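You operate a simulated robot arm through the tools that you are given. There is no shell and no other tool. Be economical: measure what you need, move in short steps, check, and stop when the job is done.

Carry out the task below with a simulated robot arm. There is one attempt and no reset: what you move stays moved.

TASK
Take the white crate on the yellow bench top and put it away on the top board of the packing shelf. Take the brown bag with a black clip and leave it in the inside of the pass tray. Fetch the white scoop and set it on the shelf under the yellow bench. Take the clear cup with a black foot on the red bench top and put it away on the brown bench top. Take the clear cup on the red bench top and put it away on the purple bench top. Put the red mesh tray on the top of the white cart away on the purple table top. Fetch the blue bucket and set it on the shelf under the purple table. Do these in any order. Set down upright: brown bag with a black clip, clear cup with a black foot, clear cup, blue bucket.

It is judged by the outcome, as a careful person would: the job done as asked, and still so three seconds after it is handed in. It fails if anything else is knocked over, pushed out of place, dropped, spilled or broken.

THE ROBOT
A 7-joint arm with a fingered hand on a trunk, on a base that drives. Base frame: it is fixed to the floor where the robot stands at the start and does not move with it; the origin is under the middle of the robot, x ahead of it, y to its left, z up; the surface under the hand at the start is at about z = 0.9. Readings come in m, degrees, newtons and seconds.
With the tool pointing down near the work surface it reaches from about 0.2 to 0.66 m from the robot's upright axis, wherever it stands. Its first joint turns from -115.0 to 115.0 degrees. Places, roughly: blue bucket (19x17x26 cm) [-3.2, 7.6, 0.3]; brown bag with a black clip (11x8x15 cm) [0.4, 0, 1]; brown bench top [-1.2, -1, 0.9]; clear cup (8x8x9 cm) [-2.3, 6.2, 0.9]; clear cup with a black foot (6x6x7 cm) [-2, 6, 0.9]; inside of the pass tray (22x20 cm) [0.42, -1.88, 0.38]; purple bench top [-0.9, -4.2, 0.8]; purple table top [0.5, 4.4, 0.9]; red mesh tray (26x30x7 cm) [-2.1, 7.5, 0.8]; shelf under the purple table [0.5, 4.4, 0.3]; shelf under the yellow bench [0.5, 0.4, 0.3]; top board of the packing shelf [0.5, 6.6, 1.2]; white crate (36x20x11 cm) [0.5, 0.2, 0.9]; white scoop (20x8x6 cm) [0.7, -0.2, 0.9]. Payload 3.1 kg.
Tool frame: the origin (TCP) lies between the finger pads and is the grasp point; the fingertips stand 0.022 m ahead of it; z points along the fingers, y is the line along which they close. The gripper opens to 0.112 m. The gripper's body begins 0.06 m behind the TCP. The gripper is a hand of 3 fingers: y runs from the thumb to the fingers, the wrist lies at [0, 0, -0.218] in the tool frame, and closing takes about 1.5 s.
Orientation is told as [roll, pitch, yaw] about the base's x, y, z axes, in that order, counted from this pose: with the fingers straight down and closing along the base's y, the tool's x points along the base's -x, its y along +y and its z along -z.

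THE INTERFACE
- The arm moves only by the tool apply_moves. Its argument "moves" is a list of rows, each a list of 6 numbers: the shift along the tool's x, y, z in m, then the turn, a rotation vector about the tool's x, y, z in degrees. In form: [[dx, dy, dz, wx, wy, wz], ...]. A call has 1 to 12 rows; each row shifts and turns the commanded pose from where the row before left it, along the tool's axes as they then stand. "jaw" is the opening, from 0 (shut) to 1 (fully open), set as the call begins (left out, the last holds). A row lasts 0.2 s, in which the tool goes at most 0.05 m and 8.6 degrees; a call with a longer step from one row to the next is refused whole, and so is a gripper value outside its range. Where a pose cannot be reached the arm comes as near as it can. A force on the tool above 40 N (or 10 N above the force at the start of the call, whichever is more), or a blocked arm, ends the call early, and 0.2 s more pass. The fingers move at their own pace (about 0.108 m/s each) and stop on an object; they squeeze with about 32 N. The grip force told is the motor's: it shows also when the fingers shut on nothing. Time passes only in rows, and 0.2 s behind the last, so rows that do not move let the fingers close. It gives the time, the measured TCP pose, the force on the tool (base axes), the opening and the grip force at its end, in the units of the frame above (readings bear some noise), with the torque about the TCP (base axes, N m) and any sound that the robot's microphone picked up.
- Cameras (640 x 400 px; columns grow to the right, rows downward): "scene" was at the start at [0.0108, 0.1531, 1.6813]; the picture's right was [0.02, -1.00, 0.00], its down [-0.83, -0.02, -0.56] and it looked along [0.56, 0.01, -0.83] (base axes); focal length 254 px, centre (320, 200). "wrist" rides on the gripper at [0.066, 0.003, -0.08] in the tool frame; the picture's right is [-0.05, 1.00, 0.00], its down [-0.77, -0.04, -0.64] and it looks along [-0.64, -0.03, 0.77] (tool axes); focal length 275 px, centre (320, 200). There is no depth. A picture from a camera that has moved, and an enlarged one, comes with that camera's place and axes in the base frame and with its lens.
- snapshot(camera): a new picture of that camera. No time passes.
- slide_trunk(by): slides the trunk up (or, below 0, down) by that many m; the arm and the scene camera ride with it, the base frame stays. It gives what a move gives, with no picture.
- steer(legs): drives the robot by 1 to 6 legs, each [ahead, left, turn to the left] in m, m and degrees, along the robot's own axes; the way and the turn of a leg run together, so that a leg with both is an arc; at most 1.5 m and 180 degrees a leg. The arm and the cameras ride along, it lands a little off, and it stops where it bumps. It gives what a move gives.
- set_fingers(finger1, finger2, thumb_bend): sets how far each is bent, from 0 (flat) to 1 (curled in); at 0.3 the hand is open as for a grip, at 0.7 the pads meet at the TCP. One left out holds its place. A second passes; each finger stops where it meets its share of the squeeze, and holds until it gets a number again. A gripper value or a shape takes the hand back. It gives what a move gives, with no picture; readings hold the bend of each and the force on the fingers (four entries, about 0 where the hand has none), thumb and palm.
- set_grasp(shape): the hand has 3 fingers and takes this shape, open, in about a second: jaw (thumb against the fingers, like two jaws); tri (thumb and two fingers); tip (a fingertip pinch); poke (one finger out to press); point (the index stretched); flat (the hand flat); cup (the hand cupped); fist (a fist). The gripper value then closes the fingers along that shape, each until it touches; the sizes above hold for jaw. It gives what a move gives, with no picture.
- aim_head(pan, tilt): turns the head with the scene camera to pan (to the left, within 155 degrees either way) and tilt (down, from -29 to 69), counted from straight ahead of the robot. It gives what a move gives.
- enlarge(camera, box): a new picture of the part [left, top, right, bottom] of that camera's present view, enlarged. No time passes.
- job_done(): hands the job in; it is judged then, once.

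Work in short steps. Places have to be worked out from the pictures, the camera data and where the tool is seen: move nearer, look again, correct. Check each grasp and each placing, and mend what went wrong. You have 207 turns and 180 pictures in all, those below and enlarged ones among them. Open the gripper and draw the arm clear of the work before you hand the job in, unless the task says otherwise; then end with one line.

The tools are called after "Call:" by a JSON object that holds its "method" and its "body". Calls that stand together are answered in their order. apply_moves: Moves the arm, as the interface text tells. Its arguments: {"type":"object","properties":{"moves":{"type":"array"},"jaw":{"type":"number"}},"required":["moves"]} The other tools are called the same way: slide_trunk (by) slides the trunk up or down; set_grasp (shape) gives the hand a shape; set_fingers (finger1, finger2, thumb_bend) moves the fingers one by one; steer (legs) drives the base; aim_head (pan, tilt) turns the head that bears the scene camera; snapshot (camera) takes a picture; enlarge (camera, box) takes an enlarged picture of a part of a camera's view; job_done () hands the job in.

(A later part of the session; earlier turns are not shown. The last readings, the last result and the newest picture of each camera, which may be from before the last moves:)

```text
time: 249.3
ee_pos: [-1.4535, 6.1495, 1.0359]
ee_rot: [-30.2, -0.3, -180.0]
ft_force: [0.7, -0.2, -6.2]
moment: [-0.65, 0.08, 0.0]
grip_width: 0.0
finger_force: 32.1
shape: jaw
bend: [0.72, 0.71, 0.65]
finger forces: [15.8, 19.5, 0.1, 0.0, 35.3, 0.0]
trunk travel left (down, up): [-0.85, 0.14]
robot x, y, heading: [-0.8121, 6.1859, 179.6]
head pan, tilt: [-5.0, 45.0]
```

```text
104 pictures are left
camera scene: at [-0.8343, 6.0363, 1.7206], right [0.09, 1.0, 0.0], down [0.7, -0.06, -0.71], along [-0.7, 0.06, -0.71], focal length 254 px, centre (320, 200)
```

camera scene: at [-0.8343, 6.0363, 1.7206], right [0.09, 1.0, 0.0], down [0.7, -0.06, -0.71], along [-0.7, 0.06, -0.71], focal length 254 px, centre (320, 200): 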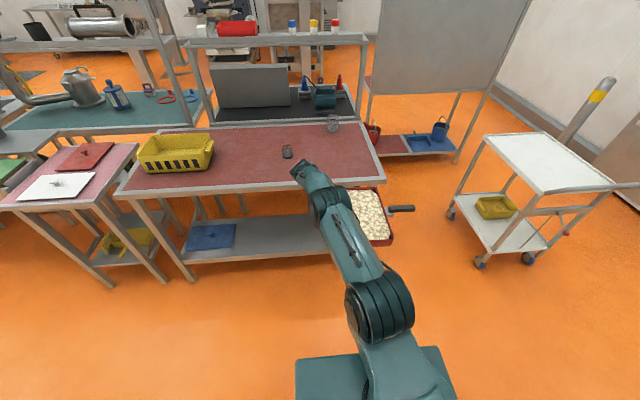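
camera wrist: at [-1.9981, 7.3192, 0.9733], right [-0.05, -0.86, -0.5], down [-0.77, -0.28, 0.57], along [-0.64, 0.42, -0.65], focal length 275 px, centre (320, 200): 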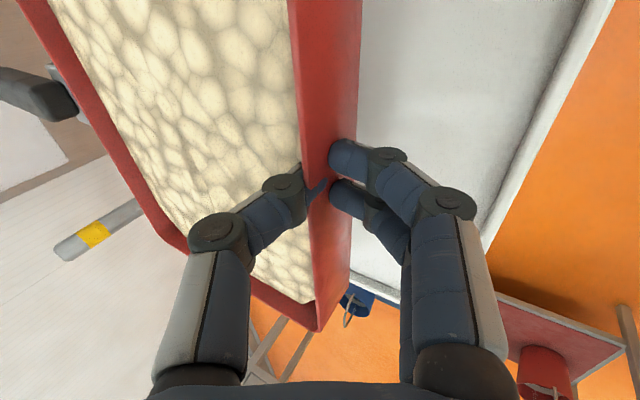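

Tray rides steadily. Turn around and slide to the purple table.

Call:
{"method": "steer", "body": {"legs": [[-0.1, 0, 0], [0, 0, -179.5], [0, -1.1, 0]]}}

Call:
{"method": "aim_head", "body": {"pan": -20, "tilt": 32}}

Call:
{"method": "snapshot", "body": {"camera": "scene"}}

```text
time: 263.3
ee_pos: [-0.1783, 5.0467, 1.0354]
ee_rot: [-30.0, -0.3, -5.8]
ft_force: [-0.3, 0.1, -4.7]
moment: [0.65, -0.09, -0.01]
grip_width: 0.0
finger_force: 32.2
shape: jaw
bend: [0.72, 0.71, 0.65]
finger forces: [16.1, 18.8, 0.0, 0.1, 35.2, 0.0]
trunk travel left (down, up): [-0.85, 0.14]
robot x, y, heading: [-0.8198, 5.076, -6.0]
head pan, tilt: [-5.0, 45.0]
```

```text
time: 264.0
ee_pos: [-0.1778, 5.0468, 1.0351]
ee_rot: [-29.9, -0.3, -5.8]
ft_force: [0.3, 0.0, -6.6]
moment: [0.64, -0.09, 0.03]
grip_width: 0.0
finger_force: 32.4
shape: jaw
bend: [0.72, 0.71, 0.65]
finger forces: [16.3, 19.0, 0.1, 0.0, 35.3, 0.2]
trunk travel left (down, up): [-0.85, 0.14]
robot x, y, heading: [-0.8202, 5.0774, -6.3]
head pan, tilt: [-20.0, 32.0]
```

```text
103 pictures are left
camera scene: at [-0.7832, 5.1961, 1.74], right [-0.44, -0.9, 0.0], down [-0.48, 0.23, -0.85], along [0.76, -0.37, -0.53], focal length 254 px, centre (320, 200)
```

scene: 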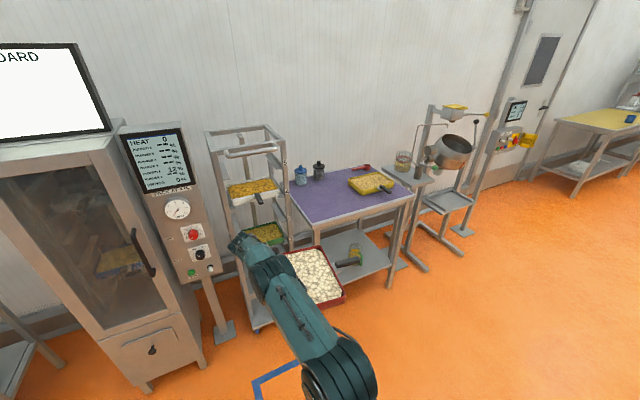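

Table top is x≈0.16–0.70, y≈4.09–4.78; the front-left half is free. I'll straighten, line up the gripped wall at y≈4.69 and take a closer look.

Call:
{"method": "steer", "body": {"legs": [[0, 0, 6.2], [0.1, -0.42, 0]]}}

Call:
{"method": "aim_head", "body": {"pan": -5, "tilt": 35}}

Call:
{"method": "snapshot", "body": {"camera": "scene"}}

```text
time: 267.2
ee_pos: [-0.077, 4.6976, 1.0365]
ee_rot: [-30.0, -0.4, 0.6]
ft_force: [0.4, 0.1, -5.1]
moment: [0.66, -0.07, 0.0]
grip_width: 0.0
finger_force: 32.0
shape: jaw
bend: [0.72, 0.71, 0.65]
finger forces: [16.1, 18.8, 0.0, 0.0, 35.0, 0.0]
trunk travel left (down, up): [-0.85, 0.14]
robot x, y, heading: [-0.7195, 4.6577, 0.4]
head pan, tilt: [-20.0, 32.0]
```

```text
time: 268.0
ee_pos: [-0.0771, 4.6992, 1.035]
ee_rot: [-30.0, -0.3, 0.6]
ft_force: [-0.2, 0.3, -5.7]
moment: [0.65, -0.04, -0.02]
grip_width: 0.0002
finger_force: 31.9
shape: jaw
bend: [0.72, 0.71, 0.65]
finger forces: [16.3, 18.9, 0.1, 0.1, 35.3, 0.1]
trunk travel left (down, up): [-0.85, 0.14]
robot x, y, heading: [-0.7199, 4.6615, 0.2]
head pan, tilt: [-5.0, 35.0]
```

```text
102 pictures are left
camera scene: at [-0.6916, 4.8044, 1.7354], right [-0.08, -1.0, 0.0], down [-0.57, 0.05, -0.82], along [0.82, -0.07, -0.57], focal length 254 px, centre (320, 200)
```

scene: 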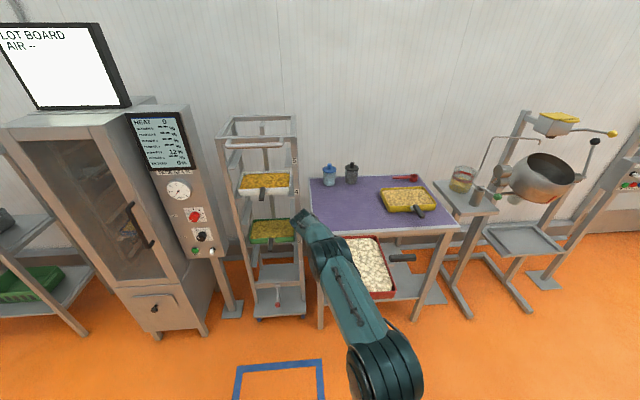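

The rack to the left would meet the leaning hand, so I'll turn the tray 90° here (gripped wall toward me, handle pointing away), then place it at x≈0.27–0.55, y≈4.42–4.68.

Call:
{"method": "apply_moves", "body": {"moves": [[0, 0, 0, 0, -3.7, -6.5], [0, 0, 0, 0, -3.7, -6.5], [0, 0, 0, 0, -3.7, -6.5], [0, 0, 0, 0, -3.7, -6.5], [0, 0, 0, 0, -3.7, -6.5], [0, 0, 0, 0, -3.7, -6.5], [0, 0, 0, 0, 0, 0]]}}

Call:
{"method": "apply_moves", "body": {"moves": [[0, 0, 0, 0, -3.7, -6.5], [0, 0, 0, 0, -3.7, -6.5], [0, 0, 0, 0, -3.7, -6.5], [0, 0, 0, 0, -3.7, -6.5], [0, 0, 0, 0, -3.7, -6.5], [0, 0, 0, 0, -3.7, -6.5], [0, 0, 0, 0, 0, 0]]}}

Call:
{"method": "snapshot", "body": {"camera": "scene"}}

```text
time: 269.6
ee_pos: [-0.0758, 4.699, 1.0346]
ee_rot: [-30.1, 0.1, 45.4]
ft_force: [0.4, 0.1, -5.3]
moment: [0.46, 0.49, -0.02]
grip_width: 0.0
finger_force: 31.8
shape: jaw
bend: [0.72, 0.72, 0.65]
finger forces: [16.4, 18.1, 0.0, 0.0, 34.7, 0.1]
trunk travel left (down, up): [-0.85, 0.14]
robot x, y, heading: [-0.7192, 4.6568, 0.4]
head pan, tilt: [-5.0, 35.0]
```

```text
time: 271.2
ee_pos: [-0.0768, 4.6993, 1.0348]
ee_rot: [-30.1, 0.3, 90.4]
ft_force: [0.1, 0.3, -6.3]
moment: [0.08, 0.67, -0.01]
grip_width: 0.0001
finger_force: 32.1
shape: jaw
bend: [0.72, 0.72, 0.65]
finger forces: [16.6, 18.2, 0.0, 0.0, 34.9, 0.0]
trunk travel left (down, up): [-0.85, 0.14]
robot x, y, heading: [-0.7182, 4.6584, 0.1]
head pan, tilt: [-5.0, 35.0]
```

```text
101 pictures are left
camera scene: at [-0.6913, 4.8052, 1.7353], right [-0.08, -1.0, 0.0], down [-0.57, 0.05, -0.82], along [0.82, -0.07, -0.57], focal length 254 px, centre (320, 200)
```

scene: 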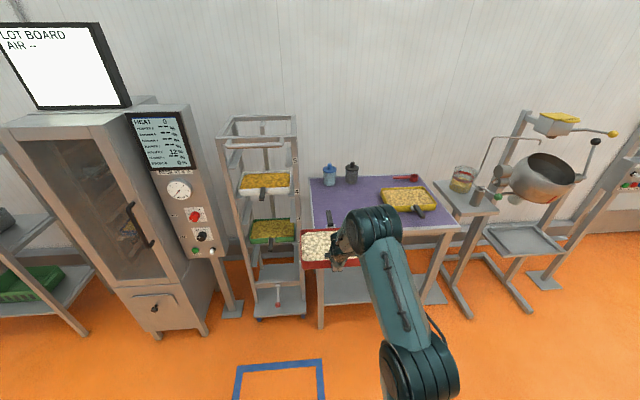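

Tray is turned. Shift right 14 cm, then ahead.

Call:
{"method": "steer", "body": {"legs": [[0, -0.145, 0], [0.34, 0, 0]]}}

Call:
{"method": "aim_head", "body": {"pan": 5, "tilt": 45}}

Call:
{"method": "snapshot", "body": {"camera": "scene"}}

```text
time: 274.3
ee_pos: [0.262, 4.5523, 1.0343]
ee_rot: [-30.0, 0.3, 90.0]
ft_force: [0.3, 0.8, -6.1]
moment: [0.02, 0.64, 0.0]
grip_width: 0.0001
finger_force: 31.4
shape: jaw
bend: [0.72, 0.72, 0.65]
finger forces: [16.1, 18.3, 0.0, 0.0, 34.7, 0.1]
trunk travel left (down, up): [-0.85, 0.14]
robot x, y, heading: [-0.3821, 4.5186, -0.3]
head pan, tilt: [-5.0, 35.0]
```

```text
time: 275.1
ee_pos: [0.2623, 4.5523, 1.0338]
ee_rot: [-29.9, 0.4, 90.0]
ft_force: [0.4, -0.7, -6.0]
moment: [0.05, 0.67, 0.0]
grip_width: 0.0
finger_force: 32.1
shape: jaw
bend: [0.72, 0.72, 0.65]
finger forces: [16.3, 18.5, 0.0, 0.0, 35.0, 0.1]
trunk travel left (down, up): [-0.85, 0.14]
robot x, y, heading: [-0.3803, 4.5185, 0.1]
head pan, tilt: [5.0, 45.0]
```

```text
100 pictures are left
camera scene: at [-0.3573, 4.6746, 1.7206], right [0.09, -1.0, 0.0], down [-0.7, -0.06, -0.71], along [0.7, 0.06, -0.71], focal length 254 px, centre (320, 200)
```

scene: 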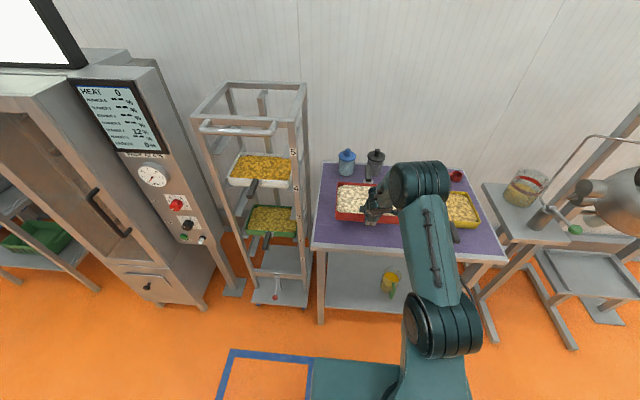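

Position looks right: handle falls between the jars with ~4 cm to spare. Lowering.

Call:
{"method": "apply_moves", "body": {"moves": [[0, 0.01, 0.0173, 0, 0, 0], [0, 0.01, 0.0173, 0, 0, 0], [0, 0.01, 0.0173, 0, 0, 0], [0, 0, 0, 0, 0, 0]]}}

Call:
{"method": "enlarge", "body": {"camera": "scene", "box": [290, 140, 500, 280]}}

Call:
{"method": "snapshot", "body": {"camera": "wrist"}}

```text
time: 276.1
ee_pos: [0.2622, 4.5519, 0.9745]
ee_rot: [-30.1, 0.4, 90.1]
ft_force: [0.6, 0.0, -5.6]
moment: [0.03, 0.6, 0.04]
grip_width: 0.0
finger_force: 32.0
shape: jaw
bend: [0.72, 0.72, 0.65]
finger forces: [15.6, 18.0, 0.0, 0.0, 33.8, 0.0]
trunk travel left (down, up): [-0.85, 0.14]
robot x, y, heading: [-0.3766, 4.5157, 0.0]
head pan, tilt: [5.0, 45.0]
```

```text
2.86 times, centred on (395, 210) of scene
camera zoom: at [-0.3577, 4.6748, 1.7205], right [0.09, -1.0, 0.0], down [-0.71, -0.06, -0.71], along [0.7, 0.06, -0.71], focal length 727 px, centre (106, 171)
```

zoom: 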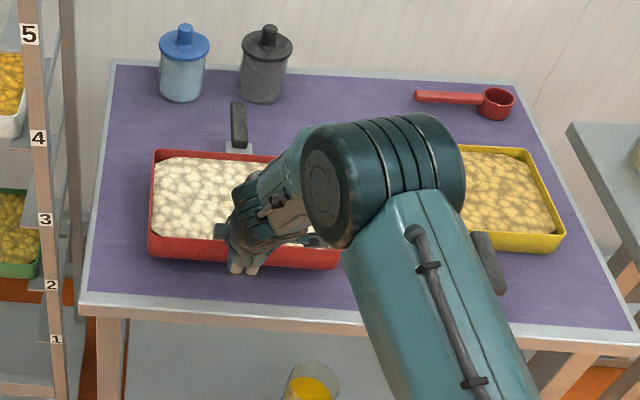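

```text
98 pictures are left
camera wrist: at [0.2183, 4.4874, 1.0438], right [-0.87, 0.04, -0.5], down [-0.29, 0.77, 0.56], along [0.41, 0.63, -0.66], focal length 275 px, centre (320, 200)
```

wrist: 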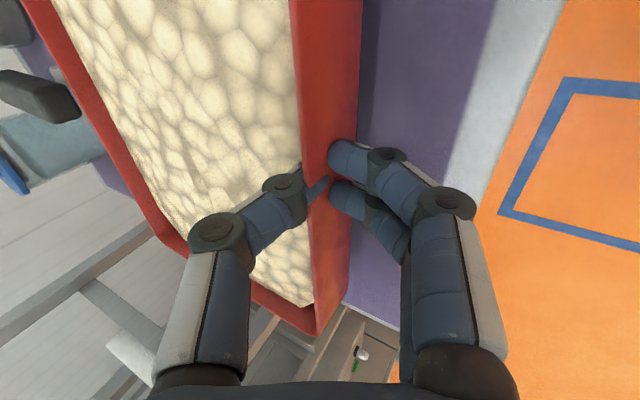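

Clear all around. Continue in small steps to contact.

Call:
{"method": "apply_moves", "body": {"moves": [[0, 0.004, 0.007, 0, 0, 0], [0, 0, 0, 0, 0, 0]]}}

Call:
{"method": "apply_moves", "body": {"moves": [[0, 0.0025, 0.0043, 0, 0, 0], [0, 0, 0, 0, 0, 0]]}}

Call:
{"method": "apply_moves", "body": {"moves": [[0, 0.0025, 0.0043, 0, 0, 0], [0, 0, 0, 0, 0, 0]]}}

Call:
{"method": "apply_moves", "body": {"moves": [[0, 0.0025, 0.0043, 0, 0, 0], [0, 0, 0, 0, 0, 0]]}}

```text
time: 276.7
ee_pos: [0.2626, 4.5524, 0.9659]
ee_rot: [-30.1, 0.4, 90.0]
ft_force: [-0.1, 0.1, -5.7]
moment: [0.03, 0.65, 0.01]
grip_width: 0.0001
finger_force: 32.6
shape: jaw
bend: [0.72, 0.72, 0.65]
finger forces: [16.1, 18.4, 0.0, 0.1, 34.7, 0.1]
trunk travel left (down, up): [-0.85, 0.14]
robot x, y, heading: [-0.3791, 4.5158, -0.0]
head pan, tilt: [5.0, 45.0]
```

```text
time: 277.3
ee_pos: [0.2626, 4.552, 0.9617]
ee_rot: [-30.1, 0.4, 90.0]
ft_force: [0.1, 0.0, -5.4]
moment: [0.02, 0.64, 0.04]
grip_width: 0.0
finger_force: 31.8
shape: jaw
bend: [0.72, 0.72, 0.65]
finger forces: [16.0, 18.2, 0.0, 0.1, 34.5, 0.0]
trunk travel left (down, up): [-0.85, 0.14]
robot x, y, heading: [-0.3791, 4.5157, -0.1]
head pan, tilt: [5.0, 45.0]
```

```text
time: 277.9
ee_pos: [0.2611, 4.5523, 0.955]
ee_rot: [-30.0, 0.5, 90.0]
ft_force: [0.0, 0.3, -6.2]
moment: [0.02, 0.6, 0.0]
grip_width: 0.0
finger_force: 32.4
shape: jaw
bend: [0.72, 0.72, 0.65]
finger forces: [16.2, 18.3, 0.0, 0.1, 34.7, 0.0]
trunk travel left (down, up): [-0.85, 0.14]
robot x, y, heading: [-0.3794, 4.52, 0.5]
head pan, tilt: [5.0, 45.0]
```

```text
time: 278.5
ee_pos: [0.2622, 4.5512, 0.9518]
ee_rot: [-30.1, 0.4, 90.0]
ft_force: [-0.1, 0.1, -6.0]
moment: [-0.01, 0.58, 0.02]
grip_width: 0.0003
finger_force: 32.4
shape: jaw
bend: [0.72, 0.72, 0.65]
finger forces: [16.4, 17.1, 0.0, 0.1, 33.7, 0.0]
trunk travel left (down, up): [-0.85, 0.14]
robot x, y, heading: [-0.38, 4.5151, -0.0]
head pan, tilt: [5.0, 45.0]
```

Call:
{"method": "apply_moves", "body": {"moves": [[0, 0.002, 0.0035, 0, 0, 0], [0, 0, 0, 0, 0, 0]]}}

Call:
{"method": "apply_moves", "body": {"moves": [[0, 0.002, 0.0035, 0, 0, 0], [0, 0, 0, 0, 0, 0]]}}

Call:
{"method": "apply_moves", "body": {"moves": [[0, 0.002, 0.0035, 0, 0, 0], [0, 0, 0, 0, 0, 0]]}}

```text
time: 279.1
ee_pos: [0.2616, 4.5523, 0.9483]
ee_rot: [-30.0, 0.4, 90.0]
ft_force: [-0.2, 0.0, -4.6]
moment: [-0.12, 0.53, -0.05]
grip_width: 0.0
finger_force: 31.9
shape: jaw
bend: [0.72, 0.72, 0.65]
finger forces: [16.5, 14.7, 0.0, 0.0, 31.1, 0.0]
trunk travel left (down, up): [-0.85, 0.14]
robot x, y, heading: [-0.3755, 4.5146, 0.3]
head pan, tilt: [5.0, 45.0]
```

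```text
time: 279.7
ee_pos: [0.262, 4.5512, 0.9453]
ee_rot: [-29.9, 0.5, 90.1]
ft_force: [0.3, 0.7, -2.8]
moment: [-0.08, 0.38, -0.01]
grip_width: 0.0
finger_force: 32.0
shape: jaw
bend: [0.72, 0.72, 0.65]
finger forces: [14.8, 14.7, 0.1, 0.1, 30.0, 0.0]
trunk travel left (down, up): [-0.85, 0.14]
robot x, y, heading: [-0.3809, 4.5146, -0.2]
head pan, tilt: [5.0, 45.0]
```

```text
time: 280.3
ee_pos: [0.2629, 4.5507, 0.9431]
ee_rot: [-30.3, 0.3, 90.1]
ft_force: [1.2, -0.3, 16.7]
moment: [-0.05, 0.34, -0.02]
grip_width: 0.0
finger_force: 32.0
shape: jaw
bend: [0.73, 0.73, 0.65]
finger forces: [16.5, 16.7, 0.0, 0.1, 33.2, 0.0]
trunk travel left (down, up): [-0.85, 0.14]
robot x, y, heading: [-0.3805, 4.5189, -0.1]
head pan, tilt: [5.0, 45.0]
```

Tray is down. Relax 3 mm, open, and retract along the tool axis.

Call:
{"method": "apply_moves", "body": {"moves": [[0, -0.002, -0.0035, 0, 0, 0], [0, 0, 0, 0, 0, 0], [0, 0, 0, 0, 0, 0], [0, 0, 0, 0, 0, 0], [0, 0, 0, 0, 0, 0], [0, 0, 0, 0, 0, 0], [0, 0, 0, 0, 0, 0], [0, 0, -0.025, 0, 0, 0], [0, 0, -0.035, 0, 0, 0], [0, 0, -0.04, 0, 0, 0], [0, 0, -0.04, 0, 0, 0], [0, 0, 0, 0, 0, 0]], "jaw": 1}}

Call:
{"method": "enlarge", "body": {"camera": "scene", "box": [290, 140, 500, 280]}}

```text
time: 282.9
ee_pos: [0.1894, 4.5527, 1.066]
ee_rot: [-30.0, 0.4, 90.0]
ft_force: [-0.5, 0.5, 0.3]
moment: [0.02, -0.02, -0.04]
grip_width: 0.1119
finger_force: 0.2
shape: jaw
bend: [0.3, 0.3, 0.3]
finger forces: [0.0, 0.1, 0.1, 0.0, 0.0, 0.1]
trunk travel left (down, up): [-0.85, 0.14]
robot x, y, heading: [-0.3809, 4.5152, -0.2]
head pan, tilt: [5.0, 45.0]
```

```text
2.86 times, centred on (395, 210) of scene
camera zoom: at [-0.3582, 4.6744, 1.7206], right [0.09, -1.0, 0.0], down [-0.7, -0.06, -0.71], along [0.7, 0.06, -0.71], focal length 727 px, centre (106, 171)
```

zoom: 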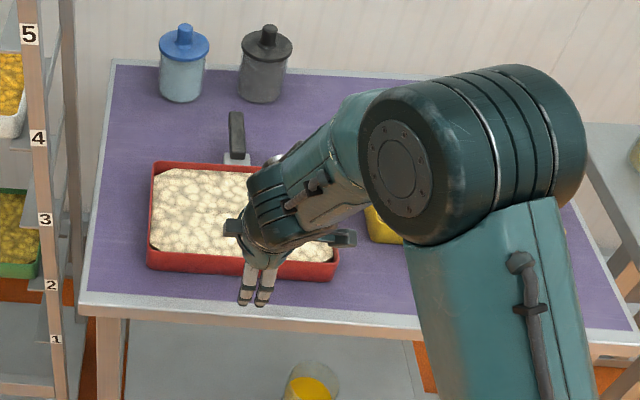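

Tray is placed well. Next the blue bucket: back off, straighten the hand, drive up the aisle and turn to face -x at y≈6.97 (the lane between red bench and cart).

Call:
{"method": "steer", "body": {"legs": [[-0.4, 0, 0], [0, 1.2, 0], [0, 1.25, 0]]}}

Call:
{"method": "apply_moves", "body": {"moves": [[0, 0, 0, -7.5, 0, 0], [0, 0, 0, -7.5, 0, 0], [0, 0, 0, -7.5, 0, 0], [0, 0, 0, -7.5, 0, 0], [0, 0, 0, 0, 0, 8.5], [0, 0, 0, 0, 0, 8.5], [0, 0, 0, 0, 0, 8.5], [0, 0, 0, 0, 0, 8.5], [0, 0, 0, 0, 0, 8.5], [0, 0, 0, 0, 0, 0]]}}

Call:
{"method": "apply_moves", "body": {"moves": [[0, 0, 0, 0, 0, 8.5], [0, 0, 0, 0, 0, 8.5], [0, 0, 0, 0, 0, 8.5], [0, 0, 0, 0, 0, 8.5], [0, 0, 0, 0, 0, 8.5], [0, 0, 0, 0, 0, 5], [0, 0, 0, 0, 0, 0]]}}

Call:
{"method": "steer", "body": {"legs": [[0, 0, 179.5]]}}

Call:
{"method": "aim_head", "body": {"pan": 0, "tilt": 30}}

Call:
{"method": "snapshot", "body": {"camera": "scene"}}

```text
time: 296.8
ee_pos: [-0.1962, 6.9643, 1.0658]
ee_rot: [-30.0, 0.4, 89.7]
ft_force: [-0.4, 0.1, -1.0]
moment: [-0.01, 0.0, -0.01]
grip_width: 0.1119
finger_force: 0.0
shape: jaw
bend: [0.3, 0.3, 0.3]
finger forces: [0.0, 0.0, 0.0, 0.1, 0.0, 0.0]
trunk travel left (down, up): [-0.85, 0.14]
robot x, y, heading: [-0.7698, 6.9321, -0.3]
head pan, tilt: [5.0, 45.0]
```

```text
time: 299.0
ee_pos: [-0.1916, 6.954, 1.0669]
ee_rot: [-7.2, -2.3, 46.0]
ft_force: [0.4, 0.2, -0.9]
moment: [0.01, -0.01, 0.01]
grip_width: 0.1119
finger_force: 0.0
shape: jaw
bend: [0.3, 0.3, 0.3]
finger forces: [0.0, 0.0, 0.0, 0.0, 0.1, 0.0]
out of reach, approached as far as the arm can: row 2
trunk travel left (down, up): [-0.85, 0.14]
robot x, y, heading: [-0.7659, 6.9349, -0.5]
head pan, tilt: [5.0, 45.0]
```

```text
time: 300.6
ee_pos: [-0.1923, 6.9533, 1.0662]
ee_rot: [-3.2, -6.9, -1.3]
ft_force: [-0.2, 0.2, -0.1]
moment: [0.0, -0.02, -0.01]
grip_width: 0.112
finger_force: 0.2
shape: jaw
bend: [0.3, 0.3, 0.3]
finger forces: [0.0, 0.0, 0.0, 0.0, 0.1, 0.0]
trunk travel left (down, up): [-0.85, 0.14]
robot x, y, heading: [-0.7643, 6.933, -0.3]
head pan, tilt: [5.0, 45.0]
```

```text
time: 308.4
ee_pos: [-1.3387, 6.8874, 1.0656]
ee_rot: [-3.2, -6.9, -178.9]
ft_force: [0.5, 0.8, -0.5]
moment: [-0.02, 0.0, 0.04]
grip_width: 0.1119
finger_force: 0.1
shape: jaw
bend: [0.3, 0.3, 0.3]
finger forces: [0.0, 0.1, 0.0, 0.0, 0.0, 0.0]
trunk travel left (down, up): [-0.85, 0.14]
robot x, y, heading: [-0.7652, 6.9355, -178.0]
head pan, tilt: [5.0, 45.0]
```

```text
time: 309.2
ee_pos: [-1.3399, 6.8883, 1.0659]
ee_rot: [-3.1, -6.9, -178.8]
ft_force: [-0.4, -0.1, 0.3]
moment: [0.0, 0.0, 0.01]
grip_width: 0.112
finger_force: 0.1
shape: jaw
bend: [0.3, 0.3, 0.3]
finger forces: [0.0, 0.1, 0.1, 0.1, 0.0, 0.0]
trunk travel left (down, up): [-0.85, 0.14]
robot x, y, heading: [-0.7658, 6.9342, -178.0]
head pan, tilt: [0.0, 30.0]
```

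```text
96 pictures are left
camera scene: at [-0.7913, 6.7776, 1.7431], right [-0.04, 1.0, 0.0], down [0.5, 0.02, -0.87], along [-0.86, -0.03, -0.5], focal length 254 px, centre (320, 200)
```

scene: 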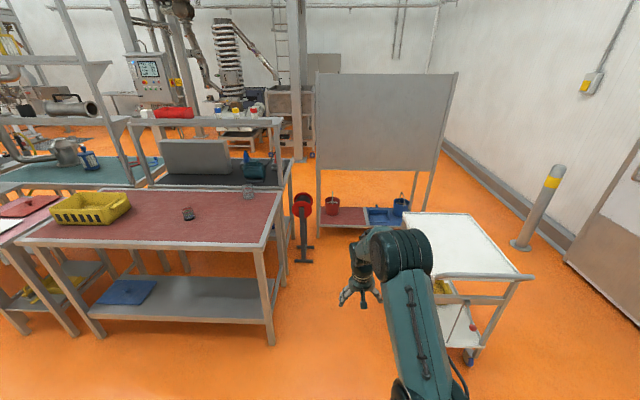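

The lane is clear (y 6.47–7.29). The rack's panel hangs at z>~0.79 at x≈-2.97, so before going in I'll straighten and retract the hand, and drop the trunk.

Call:
{"method": "apply_moves", "body": {"moves": [[0, 0, 0, -3.2, 6.9, 0], [0.04, 0, 0, 0, 0, 0], [0.04, 0, 0, 0, 0, 0], [0.04, 0, 0, 0, 0, 0], [0.04, 0, 0, 0, 0, 0], [0.04, 0, 0, 0, 0, 0], [0.03, 0, 0, 0, 0, 0], [0, 0, 0, 0, 0, 0]]}}

Call:
{"method": "slide_trunk", "body": {"by": -0.4}}

Call:
{"method": "slide_trunk", "body": {"by": -0.2}}

Call:
{"method": "steer", "body": {"legs": [[0, 0, -2], [1.3, 0, 0]]}}

Call:
{"method": "aim_head", "body": {"pan": 0, "tilt": 30}}

Call:
{"method": "snapshot", "body": {"camera": "scene"}}

```text
time: 311.0
ee_pos: [-1.1114, 6.8898, 1.0644]
ee_rot: [0.0, 0.0, -179.1]
ft_force: [0.3, -0.4, 0.7]
moment: [0.02, 0.02, -0.02]
grip_width: 0.112
finger_force: 0.0
shape: jaw
bend: [0.3, 0.3, 0.3]
finger forces: [0.0, 0.1, 0.0, 0.0, 0.0, 0.0]
trunk travel left (down, up): [-0.85, 0.14]
robot x, y, heading: [-0.7699, 6.9321, -177.8]
head pan, tilt: [0.0, 30.0]
```

```text
time: 314.8
ee_pos: [-1.1105, 6.8914, 0.6651]
ee_rot: [-0.1, 0.0, -179.2]
ft_force: [-0.4, 0.4, 0.3]
moment: [0.02, 0.01, -0.01]
grip_width: 0.1118
finger_force: 0.0
shape: jaw
bend: [0.3, 0.3, 0.3]
finger forces: [0.1, 0.0, 0.0, 0.1, 0.1, 0.0]
trunk travel left (down, up): [-0.45, 0.54]
robot x, y, heading: [-0.7678, 6.928, -177.6]
head pan, tilt: [0.0, 30.0]
```

```text
time: 317.0
ee_pos: [-1.1108, 6.892, 0.4653]
ee_rot: [0.1, 0.0, -179.1]
ft_force: [0.9, -1.2, -0.3]
moment: [-0.05, -0.01, 0.0]
grip_width: 0.1121
finger_force: 0.1
shape: jaw
bend: [0.3, 0.3, 0.3]
finger forces: [0.0, 0.0, 0.0, 0.0, 0.0, 0.0]
trunk travel left (down, up): [-0.25, 0.74]
robot x, y, heading: [-0.7617, 6.9283, -178.0]
head pan, tilt: [0.0, 30.0]
```

```text
time: 323.8
ee_pos: [-2.3918, 6.913, 0.4649]
ee_rot: [0.0, 0.0, 178.4]
ft_force: [0.6, 0.2, 0.0]
moment: [0.0, 0.01, 0.02]
grip_width: 0.1122
finger_force: 0.1
shape: jaw
bend: [0.3, 0.3, 0.3]
finger forces: [0.0, 0.0, 0.1, 0.0, 0.0, 0.0]
trunk travel left (down, up): [-0.25, 0.74]
robot x, y, heading: [-2.0458, 6.9384, 179.4]
head pan, tilt: [0.0, 30.0]
```

```text
time: 324.4
ee_pos: [-2.3928, 6.912, 0.4653]
ee_rot: [0.0, 0.0, 178.3]
ft_force: [0.7, -0.6, -0.4]
moment: [-0.02, 0.0, 0.03]
grip_width: 0.112
finger_force: 0.1
shape: jaw
bend: [0.3, 0.3, 0.3]
finger forces: [0.0, 0.0, 0.1, 0.0, 0.0, 0.0]
trunk travel left (down, up): [-0.25, 0.74]
robot x, y, heading: [-2.0423, 6.9384, 179.4]
head pan, tilt: [0.0, 30.0]
```

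```text
95 pictures are left
camera scene: at [-2.0793, 6.7844, 1.1432], right [0.01, 1.0, 0.0], down [0.5, -0.01, -0.87], along [-0.87, 0.01, -0.5], focal length 254 px, centre (320, 200)
```

scene: 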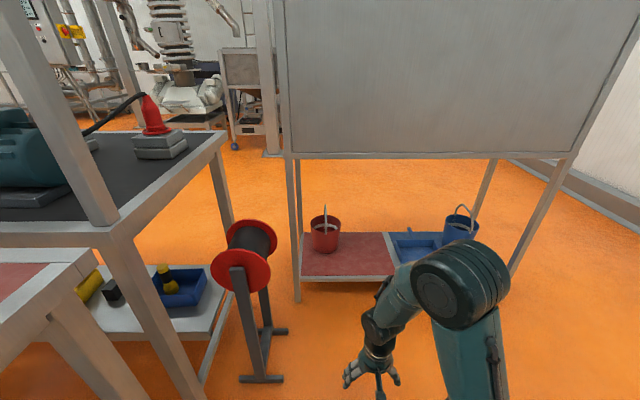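

Lane and reel clearances are fine. Continue ahead to x≈-2.61, then look right at the bucket and the cart edge.

Call:
{"method": "steer", "body": {"legs": [[0.57, -0.03, 0.6]]}}

Call:
{"method": "aim_head", "body": {"pan": -45, "tilt": 40}}

Call:
{"method": "snapshot", "body": {"camera": "scene"}}

Call:
{"method": "aim_head", "body": {"pan": -125, "tilt": 45}}

Call:
{"method": "snapshot", "body": {"camera": "scene"}}

```text
time: 327.7
ee_pos: [-2.9547, 6.9399, 0.4632]
ee_rot: [-0.1, 0.0, 179.1]
ft_force: [-0.2, 0.1, -0.2]
moment: [-0.02, 0.0, -0.03]
grip_width: 0.1117
finger_force: 0.0
shape: jaw
bend: [0.3, 0.3, 0.3]
finger forces: [0.1, 0.1, 0.0, 0.1, 0.1, 0.0]
trunk travel left (down, up): [-0.25, 0.74]
robot x, y, heading: [-2.6103, 6.97, -179.8]
head pan, tilt: [0.0, 30.0]
```

```text
time: 328.8
ee_pos: [-2.9554, 6.9409, 0.465]
ee_rot: [0.0, -0.1, 179.2]
ft_force: [0.0, 0.1, 0.3]
moment: [0.02, 0.02, -0.01]
grip_width: 0.1121
finger_force: 0.1
shape: jaw
bend: [0.3, 0.3, 0.3]
finger forces: [0.1, 0.0, 0.0, 0.0, 0.0, 0.0]
trunk travel left (down, up): [-0.25, 0.74]
robot x, y, heading: [-2.6108, 6.9695, -180.0]
head pan, tilt: [-45.0, 40.0]
```

```text
94 pictures are left
camera scene: at [-2.6095, 6.8756, 1.1279], right [0.7, 0.71, 0.0], down [0.46, -0.45, -0.77], along [-0.54, 0.54, -0.64], focal length 254 px, centre (320, 200)
```

scene: 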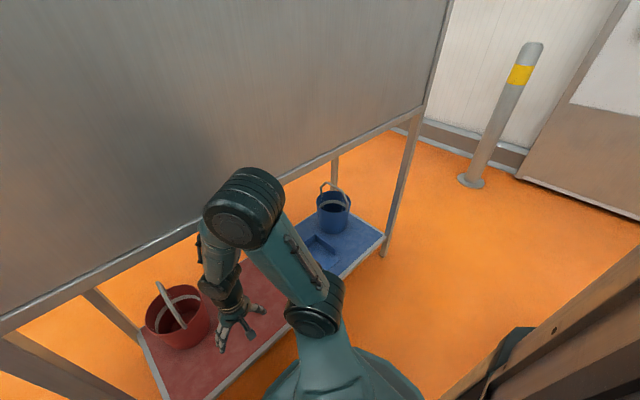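

```text
time: 330.3
ee_pos: [-2.9547, 6.9392, 0.4643]
ee_rot: [0.1, -0.1, 179.1]
ft_force: [0.5, -0.1, -0.8]
moment: [-0.01, 0.02, 0.01]
grip_width: 0.1122
finger_force: 0.1
shape: jaw
bend: [0.3, 0.3, 0.3]
finger forces: [0.1, 0.0, 0.1, 0.1, 0.0, 0.0]
trunk travel left (down, up): [-0.25, 0.74]
robot x, y, heading: [-2.6069, 6.9692, -179.9]
head pan, tilt: [-125.0, 45.0]
```

```text
93 pictures are left
camera scene: at [-2.5027, 6.8826, 1.1206], right [0.82, -0.57, 0.0], down [-0.4, -0.58, -0.71], along [0.4, 0.58, -0.71], focal length 254 px, centre (320, 200)
```

scene: 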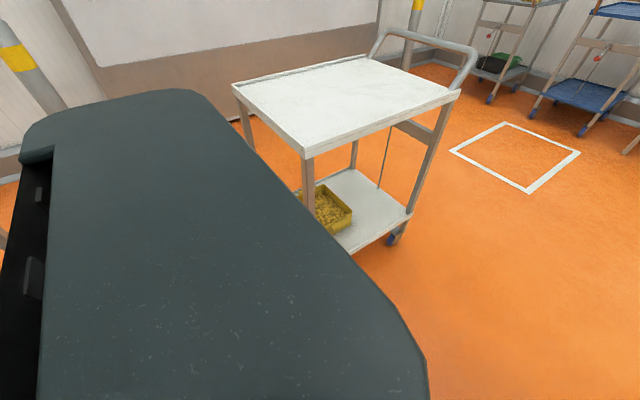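

Cart's back edge is at x≈-2.27; my rear should stay at about -2.33. I'll strafe right in two legs toward y≈7.37.

Call:
{"method": "steer", "body": {"legs": [[0.02, -0.15, 0], [0, -0.22, 0]]}}

Call:
{"method": "aim_head", "body": {"pan": -15, "tilt": 48}}

Call:
{"method": "snapshot", "body": {"camera": "scene"}}

Call:
{"method": "snapshot", "body": {"camera": "wrist"}}

```text
time: 331.8
ee_pos: [-2.9696, 7.0879, 0.466]
ee_rot: [-0.1, 0.0, 179.7]
ft_force: [-0.2, -0.9, -0.1]
moment: [0.02, 0.03, 0.0]
grip_width: 0.1119
finger_force: 0.0
shape: jaw
bend: [0.3, 0.3, 0.3]
finger forces: [0.0, 0.1, 0.0, 0.0, 0.1, 0.0]
trunk travel left (down, up): [-0.25, 0.74]
robot x, y, heading: [-2.6267, 7.1171, -179.8]
head pan, tilt: [-125.0, 45.0]
stopped in leg 1: the robot was blocked; the commanded pose is now the measured one
```

```text
time: 333.7
ee_pos: [-2.9693, 7.0891, 0.466]
ee_rot: [-0.1, -0.1, 179.6]
ft_force: [-0.2, 0.2, -0.2]
moment: [-0.01, 0.01, 0.02]
grip_width: 0.1118
finger_force: 0.1
shape: jaw
bend: [0.3, 0.3, 0.3]
finger forces: [0.1, 0.0, 0.0, 0.0, 0.1, 0.0]
trunk travel left (down, up): [-0.25, 0.74]
robot x, y, heading: [-2.6265, 7.1172, -179.7]
head pan, tilt: [-15.0, 48.0]
```

```text
92 pictures are left
camera scene: at [-2.6387, 6.9838, 1.1163], right [0.26, 0.97, 0.0], down [0.71, -0.19, -0.67], along [-0.65, 0.17, -0.74], focal length 254 px, centre (320, 200)
```

scene: 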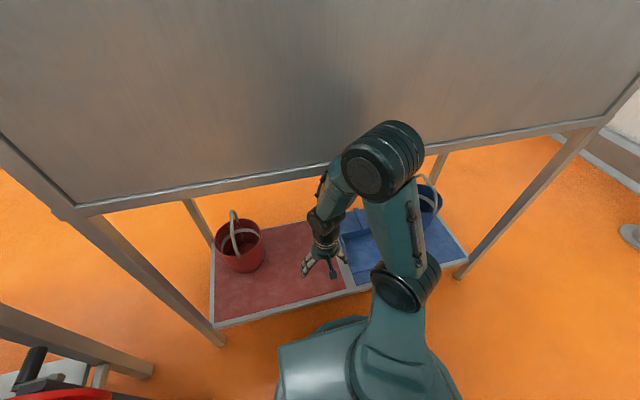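

```text
91 pictures are left
camera wrist: at [-2.9046, 7.0852, 0.5466], right [-0.05, -1.0, 0.0], down [-0.77, 0.04, 0.64], along [-0.64, 0.04, -0.77], focal length 275 px, centre (320, 200)
```

wrist: 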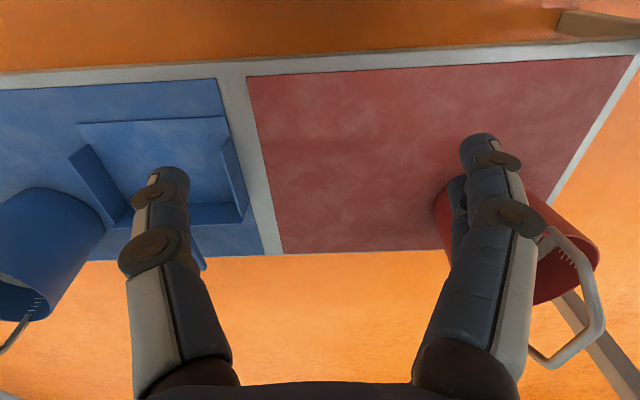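

I was blocked at the end of leg 1. Let me ease back 4 cm and look at the cart's position to see what touched.

Call:
{"method": "steer", "body": {"legs": [[-0.01, 0.04, 0]]}}

Call:
{"method": "aim_head", "body": {"pan": -125, "tilt": 45}}

Call:
{"method": "snapshot", "body": {"camera": "scene"}}

```text
time: 334.6
ee_pos: [-2.9615, 7.0481, 0.464]
ee_rot: [0.0, 0.2, 179.5]
ft_force: [-0.2, 0.6, -0.8]
moment: [-0.01, 0.0, -0.01]
grip_width: 0.1119
finger_force: 0.1
shape: jaw
bend: [0.3, 0.3, 0.3]
finger forces: [0.1, 0.0, 0.1, 0.0, 0.1, 0.0]
trunk travel left (down, up): [-0.25, 0.74]
robot x, y, heading: [-2.6164, 7.0803, -179.8]
head pan, tilt: [-15.0, 48.0]
```

```text
time: 336.5
ee_pos: [-2.9617, 7.0473, 0.4636]
ee_rot: [-0.1, 0.1, 179.6]
ft_force: [-0.6, 0.2, 0.2]
moment: [-0.01, 0.0, 0.01]
grip_width: 0.1121
finger_force: 0.0
shape: jaw
bend: [0.3, 0.3, 0.3]
finger forces: [0.0, 0.0, 0.1, 0.0, 0.0, 0.1]
trunk travel left (down, up): [-0.25, 0.74]
robot x, y, heading: [-2.6169, 7.0773, -179.7]
head pan, tilt: [-125.0, 45.0]
```

```text
90 pictures are left
camera scene: at [-2.5111, 6.9912, 1.1206], right [0.82, -0.57, 0.0], down [-0.4, -0.58, -0.71], along [0.4, 0.58, -0.71], focal length 254 px, centre (320, 200)
```

scene: 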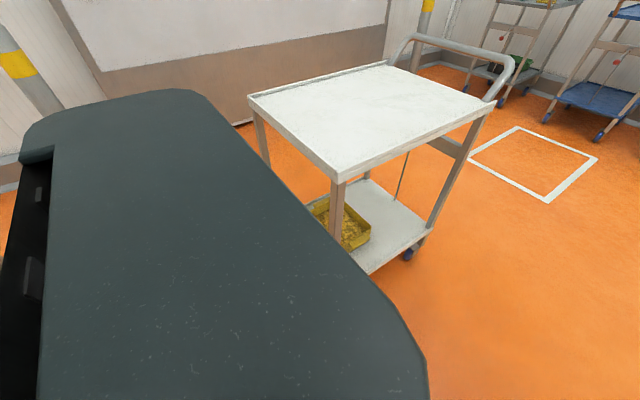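

The cart hasn't moved; my base's rear probably reached it. I'll stay here and instead reach diagonally with the hand tilted. First drop the trunk further while keeping the hand at ~0.43 m.

Call:
{"method": "slide_trunk", "body": {"by": -0.12}}

Call:
{"method": "apply_moves", "body": {"moves": [[0.03, 0, -0.03, 0, 0, 0], [0.02, 0, -0.035, 0, 0, 0], [0, 0, -0.035, 0, 0, 0], [0, 0, 0, 0, 0, 0]]}}

Call:
{"method": "slide_trunk", "body": {"by": -0.12}}

Call:
{"method": "apply_moves", "body": {"moves": [[0, 0, -0.035, 0, 0, 0], [0, 0, -0.035, 0, 0, 0], [0, 0, -0.035, 0, 0, 0], [0, 0, -0.035, 0, 0, 0], [0, 0, 0, 0, 0, 0]]}}

Call:
{"method": "apply_moves", "body": {"moves": [[0, -0.03, 0, 4.55, -5.3, 0], [0, -0.03, 0, 4.55, -5.3, 0], [0, -0.04, 0, 4.55, -5.3, 0], [0, -0.04, 0, 4.55, -5.3, 0], [0, 0, 0, 0, 0, 0]]}}

Call:
{"method": "snapshot", "body": {"camera": "wrist"}}

Call:
{"method": "aim_head", "body": {"pan": -30, "tilt": 35}}

Call:
{"method": "snapshot", "body": {"camera": "scene"}}

```text
time: 338.0
ee_pos: [-2.9628, 7.0477, 0.3438]
ee_rot: [-0.1, 0.2, 179.6]
ft_force: [-0.7, -0.1, 0.1]
moment: [0.02, 0.01, 0.02]
grip_width: 0.1122
finger_force: 0.0
shape: jaw
bend: [0.3, 0.3, 0.3]
finger forces: [0.0, 0.1, 0.1, 0.0, 0.0, 0.1]
trunk travel left (down, up): [-0.13, 0.86]
robot x, y, heading: [-2.6156, 7.0803, -179.7]
head pan, tilt: [-125.0, 45.0]
```

```text
time: 339.0
ee_pos: [-2.9113, 7.0474, 0.4431]
ee_rot: [-0.2, 0.2, 179.6]
ft_force: [-0.3, 0.6, -0.2]
moment: [0.0, -0.01, -0.03]
grip_width: 0.112
finger_force: 0.2
shape: jaw
bend: [0.3, 0.3, 0.3]
finger forces: [0.0, 0.0, 0.0, 0.0, 0.0, 0.1]
trunk travel left (down, up): [-0.13, 0.86]
robot x, y, heading: [-2.6187, 7.0771, -180.0]
head pan, tilt: [-125.0, 45.0]
```

```text
time: 340.5
ee_pos: [-2.912, 7.0474, 0.3226]
ee_rot: [-0.2, 0.1, 179.6]
ft_force: [-1.1, 0.0, -0.4]
moment: [0.0, 0.02, 0.02]
grip_width: 0.1121
finger_force: 0.0
shape: jaw
bend: [0.3, 0.3, 0.3]
finger forces: [0.0, 0.0, 0.1, 0.0, 0.1, 0.1]
trunk travel left (down, up): [-0.01, 0.98]
robot x, y, heading: [-2.6186, 7.081, -179.7]
head pan, tilt: [-125.0, 45.0]
```

```text
time: 341.7
ee_pos: [-2.9131, 7.0465, 0.4623]
ee_rot: [-0.2, 0.1, 179.6]
ft_force: [-0.8, 0.4, -0.8]
moment: [-0.04, -0.01, 0.0]
grip_width: 0.1123
finger_force: 0.1
shape: jaw
bend: [0.3, 0.3, 0.3]
finger forces: [0.1, 0.1, 0.0, 0.0, 0.1, 0.1]
trunk travel left (down, up): [-0.01, 0.98]
robot x, y, heading: [-2.6136, 7.0778, -179.8]
head pan, tilt: [-125.0, 45.0]
```

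```text
time: 342.9
ee_pos: [-2.9089, 7.1862, 0.48]
ee_rot: [-19.2, -20.6, -176.8]
ft_force: [-0.7, -0.2, 0.0]
moment: [0.0, 0.01, -0.01]
grip_width: 0.1119
finger_force: 0.1
shape: jaw
bend: [0.3, 0.3, 0.3]
finger forces: [0.1, 0.0, 0.0, 0.0, 0.0, 0.0]
trunk travel left (down, up): [-0.01, 0.98]
robot x, y, heading: [-2.6201, 7.0774, -179.8]
head pan, tilt: [-125.0, 45.0]
```

```text
89 pictures are left
camera wrist: at [-2.8205, 7.1624, 0.5281], right [-0.11, -0.95, -0.29], down [-0.49, -0.2, 0.85], along [-0.86, 0.23, -0.45], focal length 275 px, centre (320, 200)
```

wrist: 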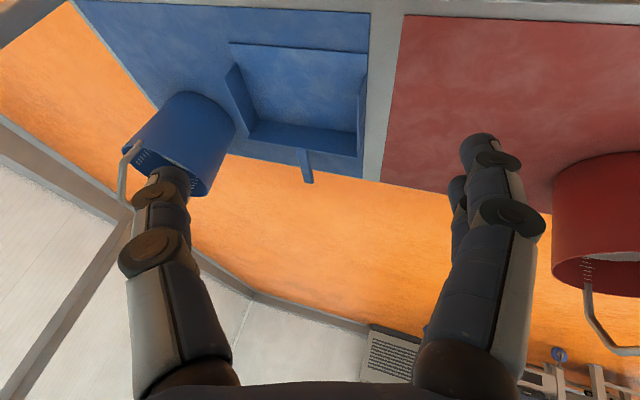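

```text
time: 344.6
ee_pos: [-2.9089, 7.1866, 0.4809]
ee_rot: [-19.1, -20.7, -176.9]
ft_force: [0.5, -0.2, 0.4]
moment: [-0.01, 0.01, -0.02]
grip_width: 0.112
finger_force: 0.0
shape: jaw
bend: [0.3, 0.3, 0.3]
finger forces: [0.0, 0.1, 0.0, 0.0, 0.0, 0.0]
trunk travel left (down, up): [-0.01, 0.98]
robot x, y, heading: [-2.6153, 7.0783, -179.8]
head pan, tilt: [-30.0, 35.0]
```

```text
88 pictures are left
camera scene: at [-2.6338, 6.9684, 0.8954], right [0.5, 0.87, 0.0], down [0.5, -0.29, -0.82], along [-0.71, 0.41, -0.57], focal length 254 px, centre (320, 200)
```

scene: 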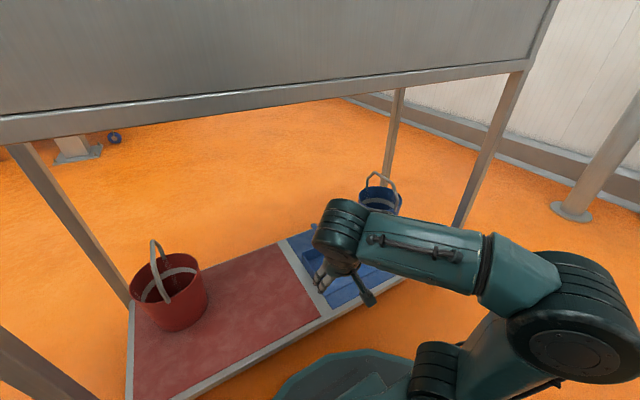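

I'll zoom on the bucket to determine the bail's orientation.

Call:
{"method": "enlarge", "body": {"camera": "scene", "box": [330, 150, 430, 230]}}

Call:
{"method": "enlarge", "body": {"camera": "wrist", "box": [90, 70, 260, 230]}}

```text
5.00 times, centred on (380, 190) of scene
camera zoom: at [-2.6338, 6.9684, 0.8954], right [0.5, 0.87, 0.0], down [0.5, -0.29, -0.82], along [-0.71, 0.41, -0.57], focal length 1273 px, centre (20, 250)
```

zoom: 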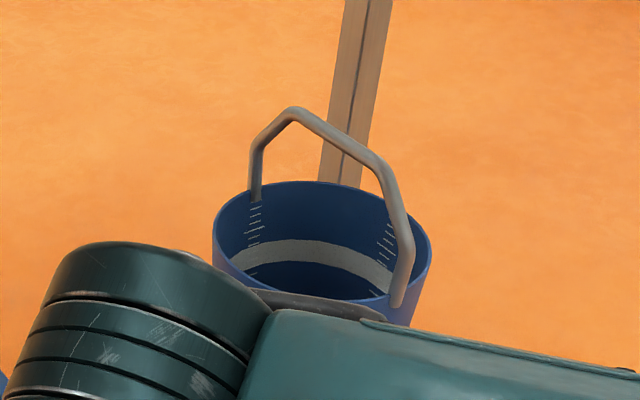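

```text
2.50 times, centred on (175, 150) of wrist
camera zoom: at [-2.8206, 7.1622, 0.5281], right [-0.11, -0.95, -0.29], down [-0.49, -0.2, 0.85], along [-0.86, 0.23, -0.45], focal length 688 px, centre (682, 325)
```

zoom: 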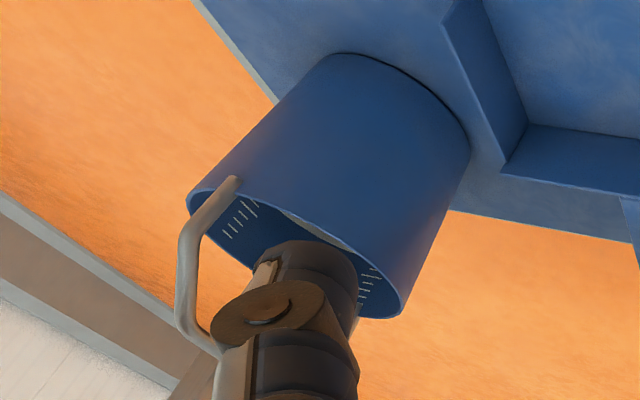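

The bail's flat top bar runs along x from -3.24 to -3.146 at y≈7.545, z≈0.454 – ideal for a pinch along y. I'll shift the base a little and reach in diagonally under the panel.

Call:
{"method": "steer", "body": {"legs": [[0.012, -0.027, 0]]}}

Call:
{"method": "apply_moves", "body": {"moves": [[-0.0235, -0.0305, 0.0221, 0, 0, 0], [-0.0235, -0.0305, 0.0221, 0, 0, 0], [-0.0235, -0.0305, 0.0221, 0, 0, 0], [-0.0235, -0.0305, 0.0221, 0, 0, 0], [-0.0235, -0.0305, 0.0221, 0, 0, 0], [-0.0235, -0.0305, 0.0221, 0, 0, 0], [0, 0, 0, 0, 0, 0]]}}

Call:
{"method": "snapshot", "body": {"camera": "wrist"}}

Call:
{"method": "snapshot", "body": {"camera": "scene"}}

```text
time: 345.4
ee_pos: [-2.921, 7.212, 0.4801]
ee_rot: [-19.1, -20.7, -176.9]
ft_force: [-0.3, 0.1, -0.1]
moment: [0.0, -0.02, 0.0]
grip_width: 0.1121
finger_force: 0.0
shape: jaw
bend: [0.3, 0.3, 0.3]
finger forces: [0.0, 0.1, 0.1, 0.1, 0.1, 0.1]
trunk travel left (down, up): [-0.01, 0.98]
robot x, y, heading: [-2.6297, 7.1056, -179.8]
head pan, tilt: [-30.0, 35.0]
```

```text
time: 347.0
ee_pos: [-3.0884, 7.4188, 0.4692]
ee_rot: [-19.0, -20.7, -176.8]
ft_force: [-0.2, 0.1, -0.4]
moment: [0.0, -0.06, 0.04]
grip_width: 0.112
finger_force: 0.0
shape: jaw
bend: [0.3, 0.3, 0.3]
finger forces: [0.1, 0.0, 0.0, 0.1, 0.0, 0.0]
trunk travel left (down, up): [-0.01, 0.98]
robot x, y, heading: [-2.6301, 7.1047, -179.7]
head pan, tilt: [-30.0, 35.0]
```

```text
85 pictures are left
camera wrist: at [-3.0, 7.3956, 0.5173], right [-0.11, -0.95, -0.29], down [-0.49, -0.2, 0.85], along [-0.86, 0.23, -0.45], focal length 275 px, centre (320, 200)
```

wrist: 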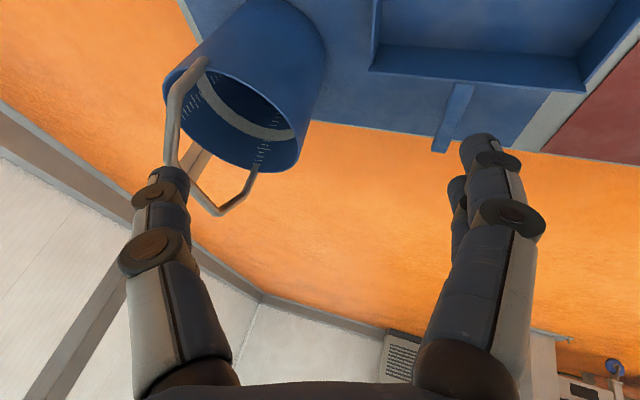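

```text
84 pictures are left
camera scene: at [-2.6458, 6.9951, 0.8954], right [0.5, 0.87, 0.0], down [0.5, -0.29, -0.82], along [-0.71, 0.41, -0.57], focal length 254 px, centre (320, 200)
```

scene: 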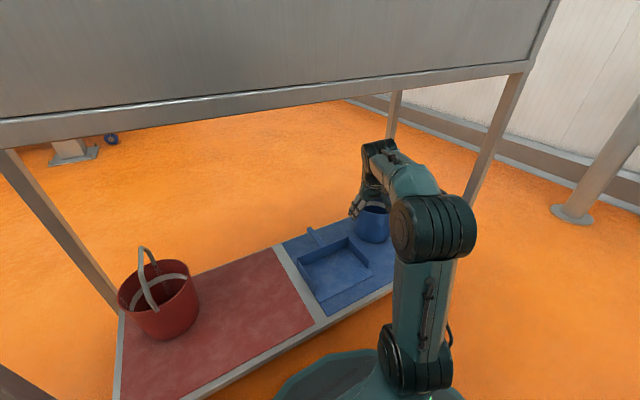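

The bar is centred near (-3.18,7.545,0.445). I'll rise 4 cm, cross over it, and check from above.

Call:
{"method": "apply_moves", "body": {"moves": [[-0.0143, -0.0122, -0.0353, 0, 0, 0], [-0.0197, -0.0328, 0.023, 0, 0, 0], [-0.0197, -0.0328, 0.023, 0, 0, 0], [-0.0197, -0.0328, 0.023, 0, 0, 0], [0, 0, 0, 0, 0, 0]]}}

Call:
{"method": "snapshot", "body": {"camera": "wrist"}}

```text
time: 348.2
ee_pos: [-3.1562, 7.5238, 0.5007]
ee_rot: [-19.1, -20.6, -176.8]
ft_force: [0.8, 0.5, 0.2]
moment: [0.0, 0.02, 0.01]
grip_width: 0.1119
finger_force: 0.0
shape: jaw
bend: [0.3, 0.3, 0.3]
finger forces: [0.0, 0.0, 0.0, 0.0, 0.0, 0.0]
out of reach, approached as far as the arm can: row 4
trunk travel left (down, up): [-0.01, 0.98]
robot x, y, heading: [-2.632, 7.1063, -180.0]
head pan, tilt: [-30.0, 35.0]
```

```text
83 pictures are left
camera wrist: at [-3.067, 7.4996, 0.5486], right [-0.11, -0.95, -0.29], down [-0.5, -0.2, 0.84], along [-0.86, 0.23, -0.45], focal length 275 px, centre (320, 200)
```

wrist: 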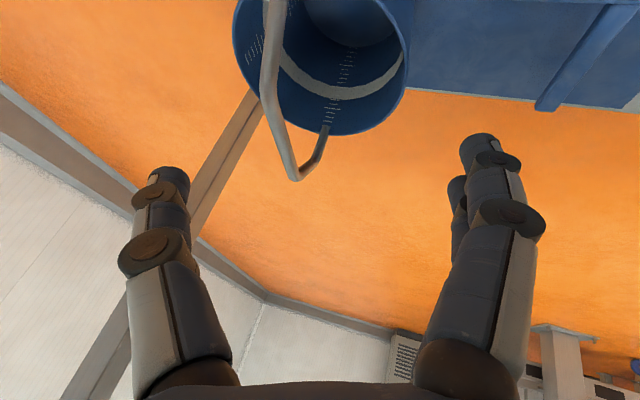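

Triangulating both views, the bar actually runs (-3.17…-3.28, 7.58) at z≈0.425 – a bit farther. I'll increase the tilt to 45°, which lowers the wrist and extends reach, then approach to 5 cm and look.

Call:
{"method": "apply_moves", "body": {"moves": [[0, 0, 0, 5.5, -6.5, 0], [0, 0, 0, 5.5, -6.5, 0], [-0.0045, -0.0035, 0.02, 0, 0, 0], [0, 0, 0, 0, 0, 0]]}}

Call:
{"method": "snapshot", "body": {"camera": "wrist"}}

```text
time: 349.2
ee_pos: [-3.169, 7.534, 0.4923]
ee_rot: [-33.1, -32.3, -170.4]
ft_force: [1.3, 0.7, -0.2]
moment: [-0.01, 0.01, 0.01]
grip_width: 0.1122
finger_force: 0.1
shape: jaw
bend: [0.3, 0.3, 0.3]
finger forces: [0.1, 0.0, 0.0, 0.0, 0.1, 0.1]
trunk travel left (down, up): [-0.01, 0.98]
robot x, y, heading: [-2.632, 7.1042, -179.8]
head pan, tilt: [-30.0, 35.0]
```

```text
82 pictures are left
camera wrist: at [-3.073, 7.505, 0.5117], right [-0.19, -0.88, -0.44], down [-0.3, -0.37, 0.88], along [-0.94, 0.29, -0.19], focal length 275 px, centre (320, 200)
```

wrist: 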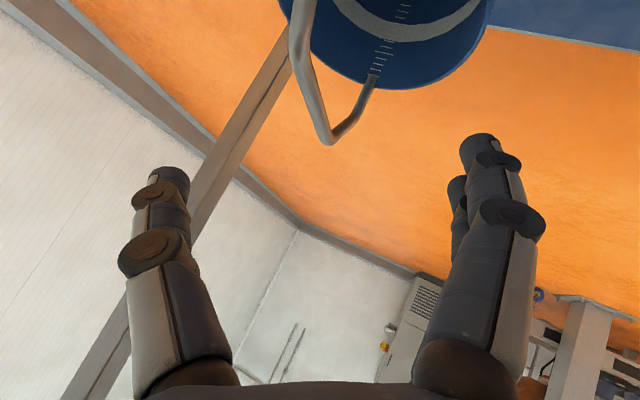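

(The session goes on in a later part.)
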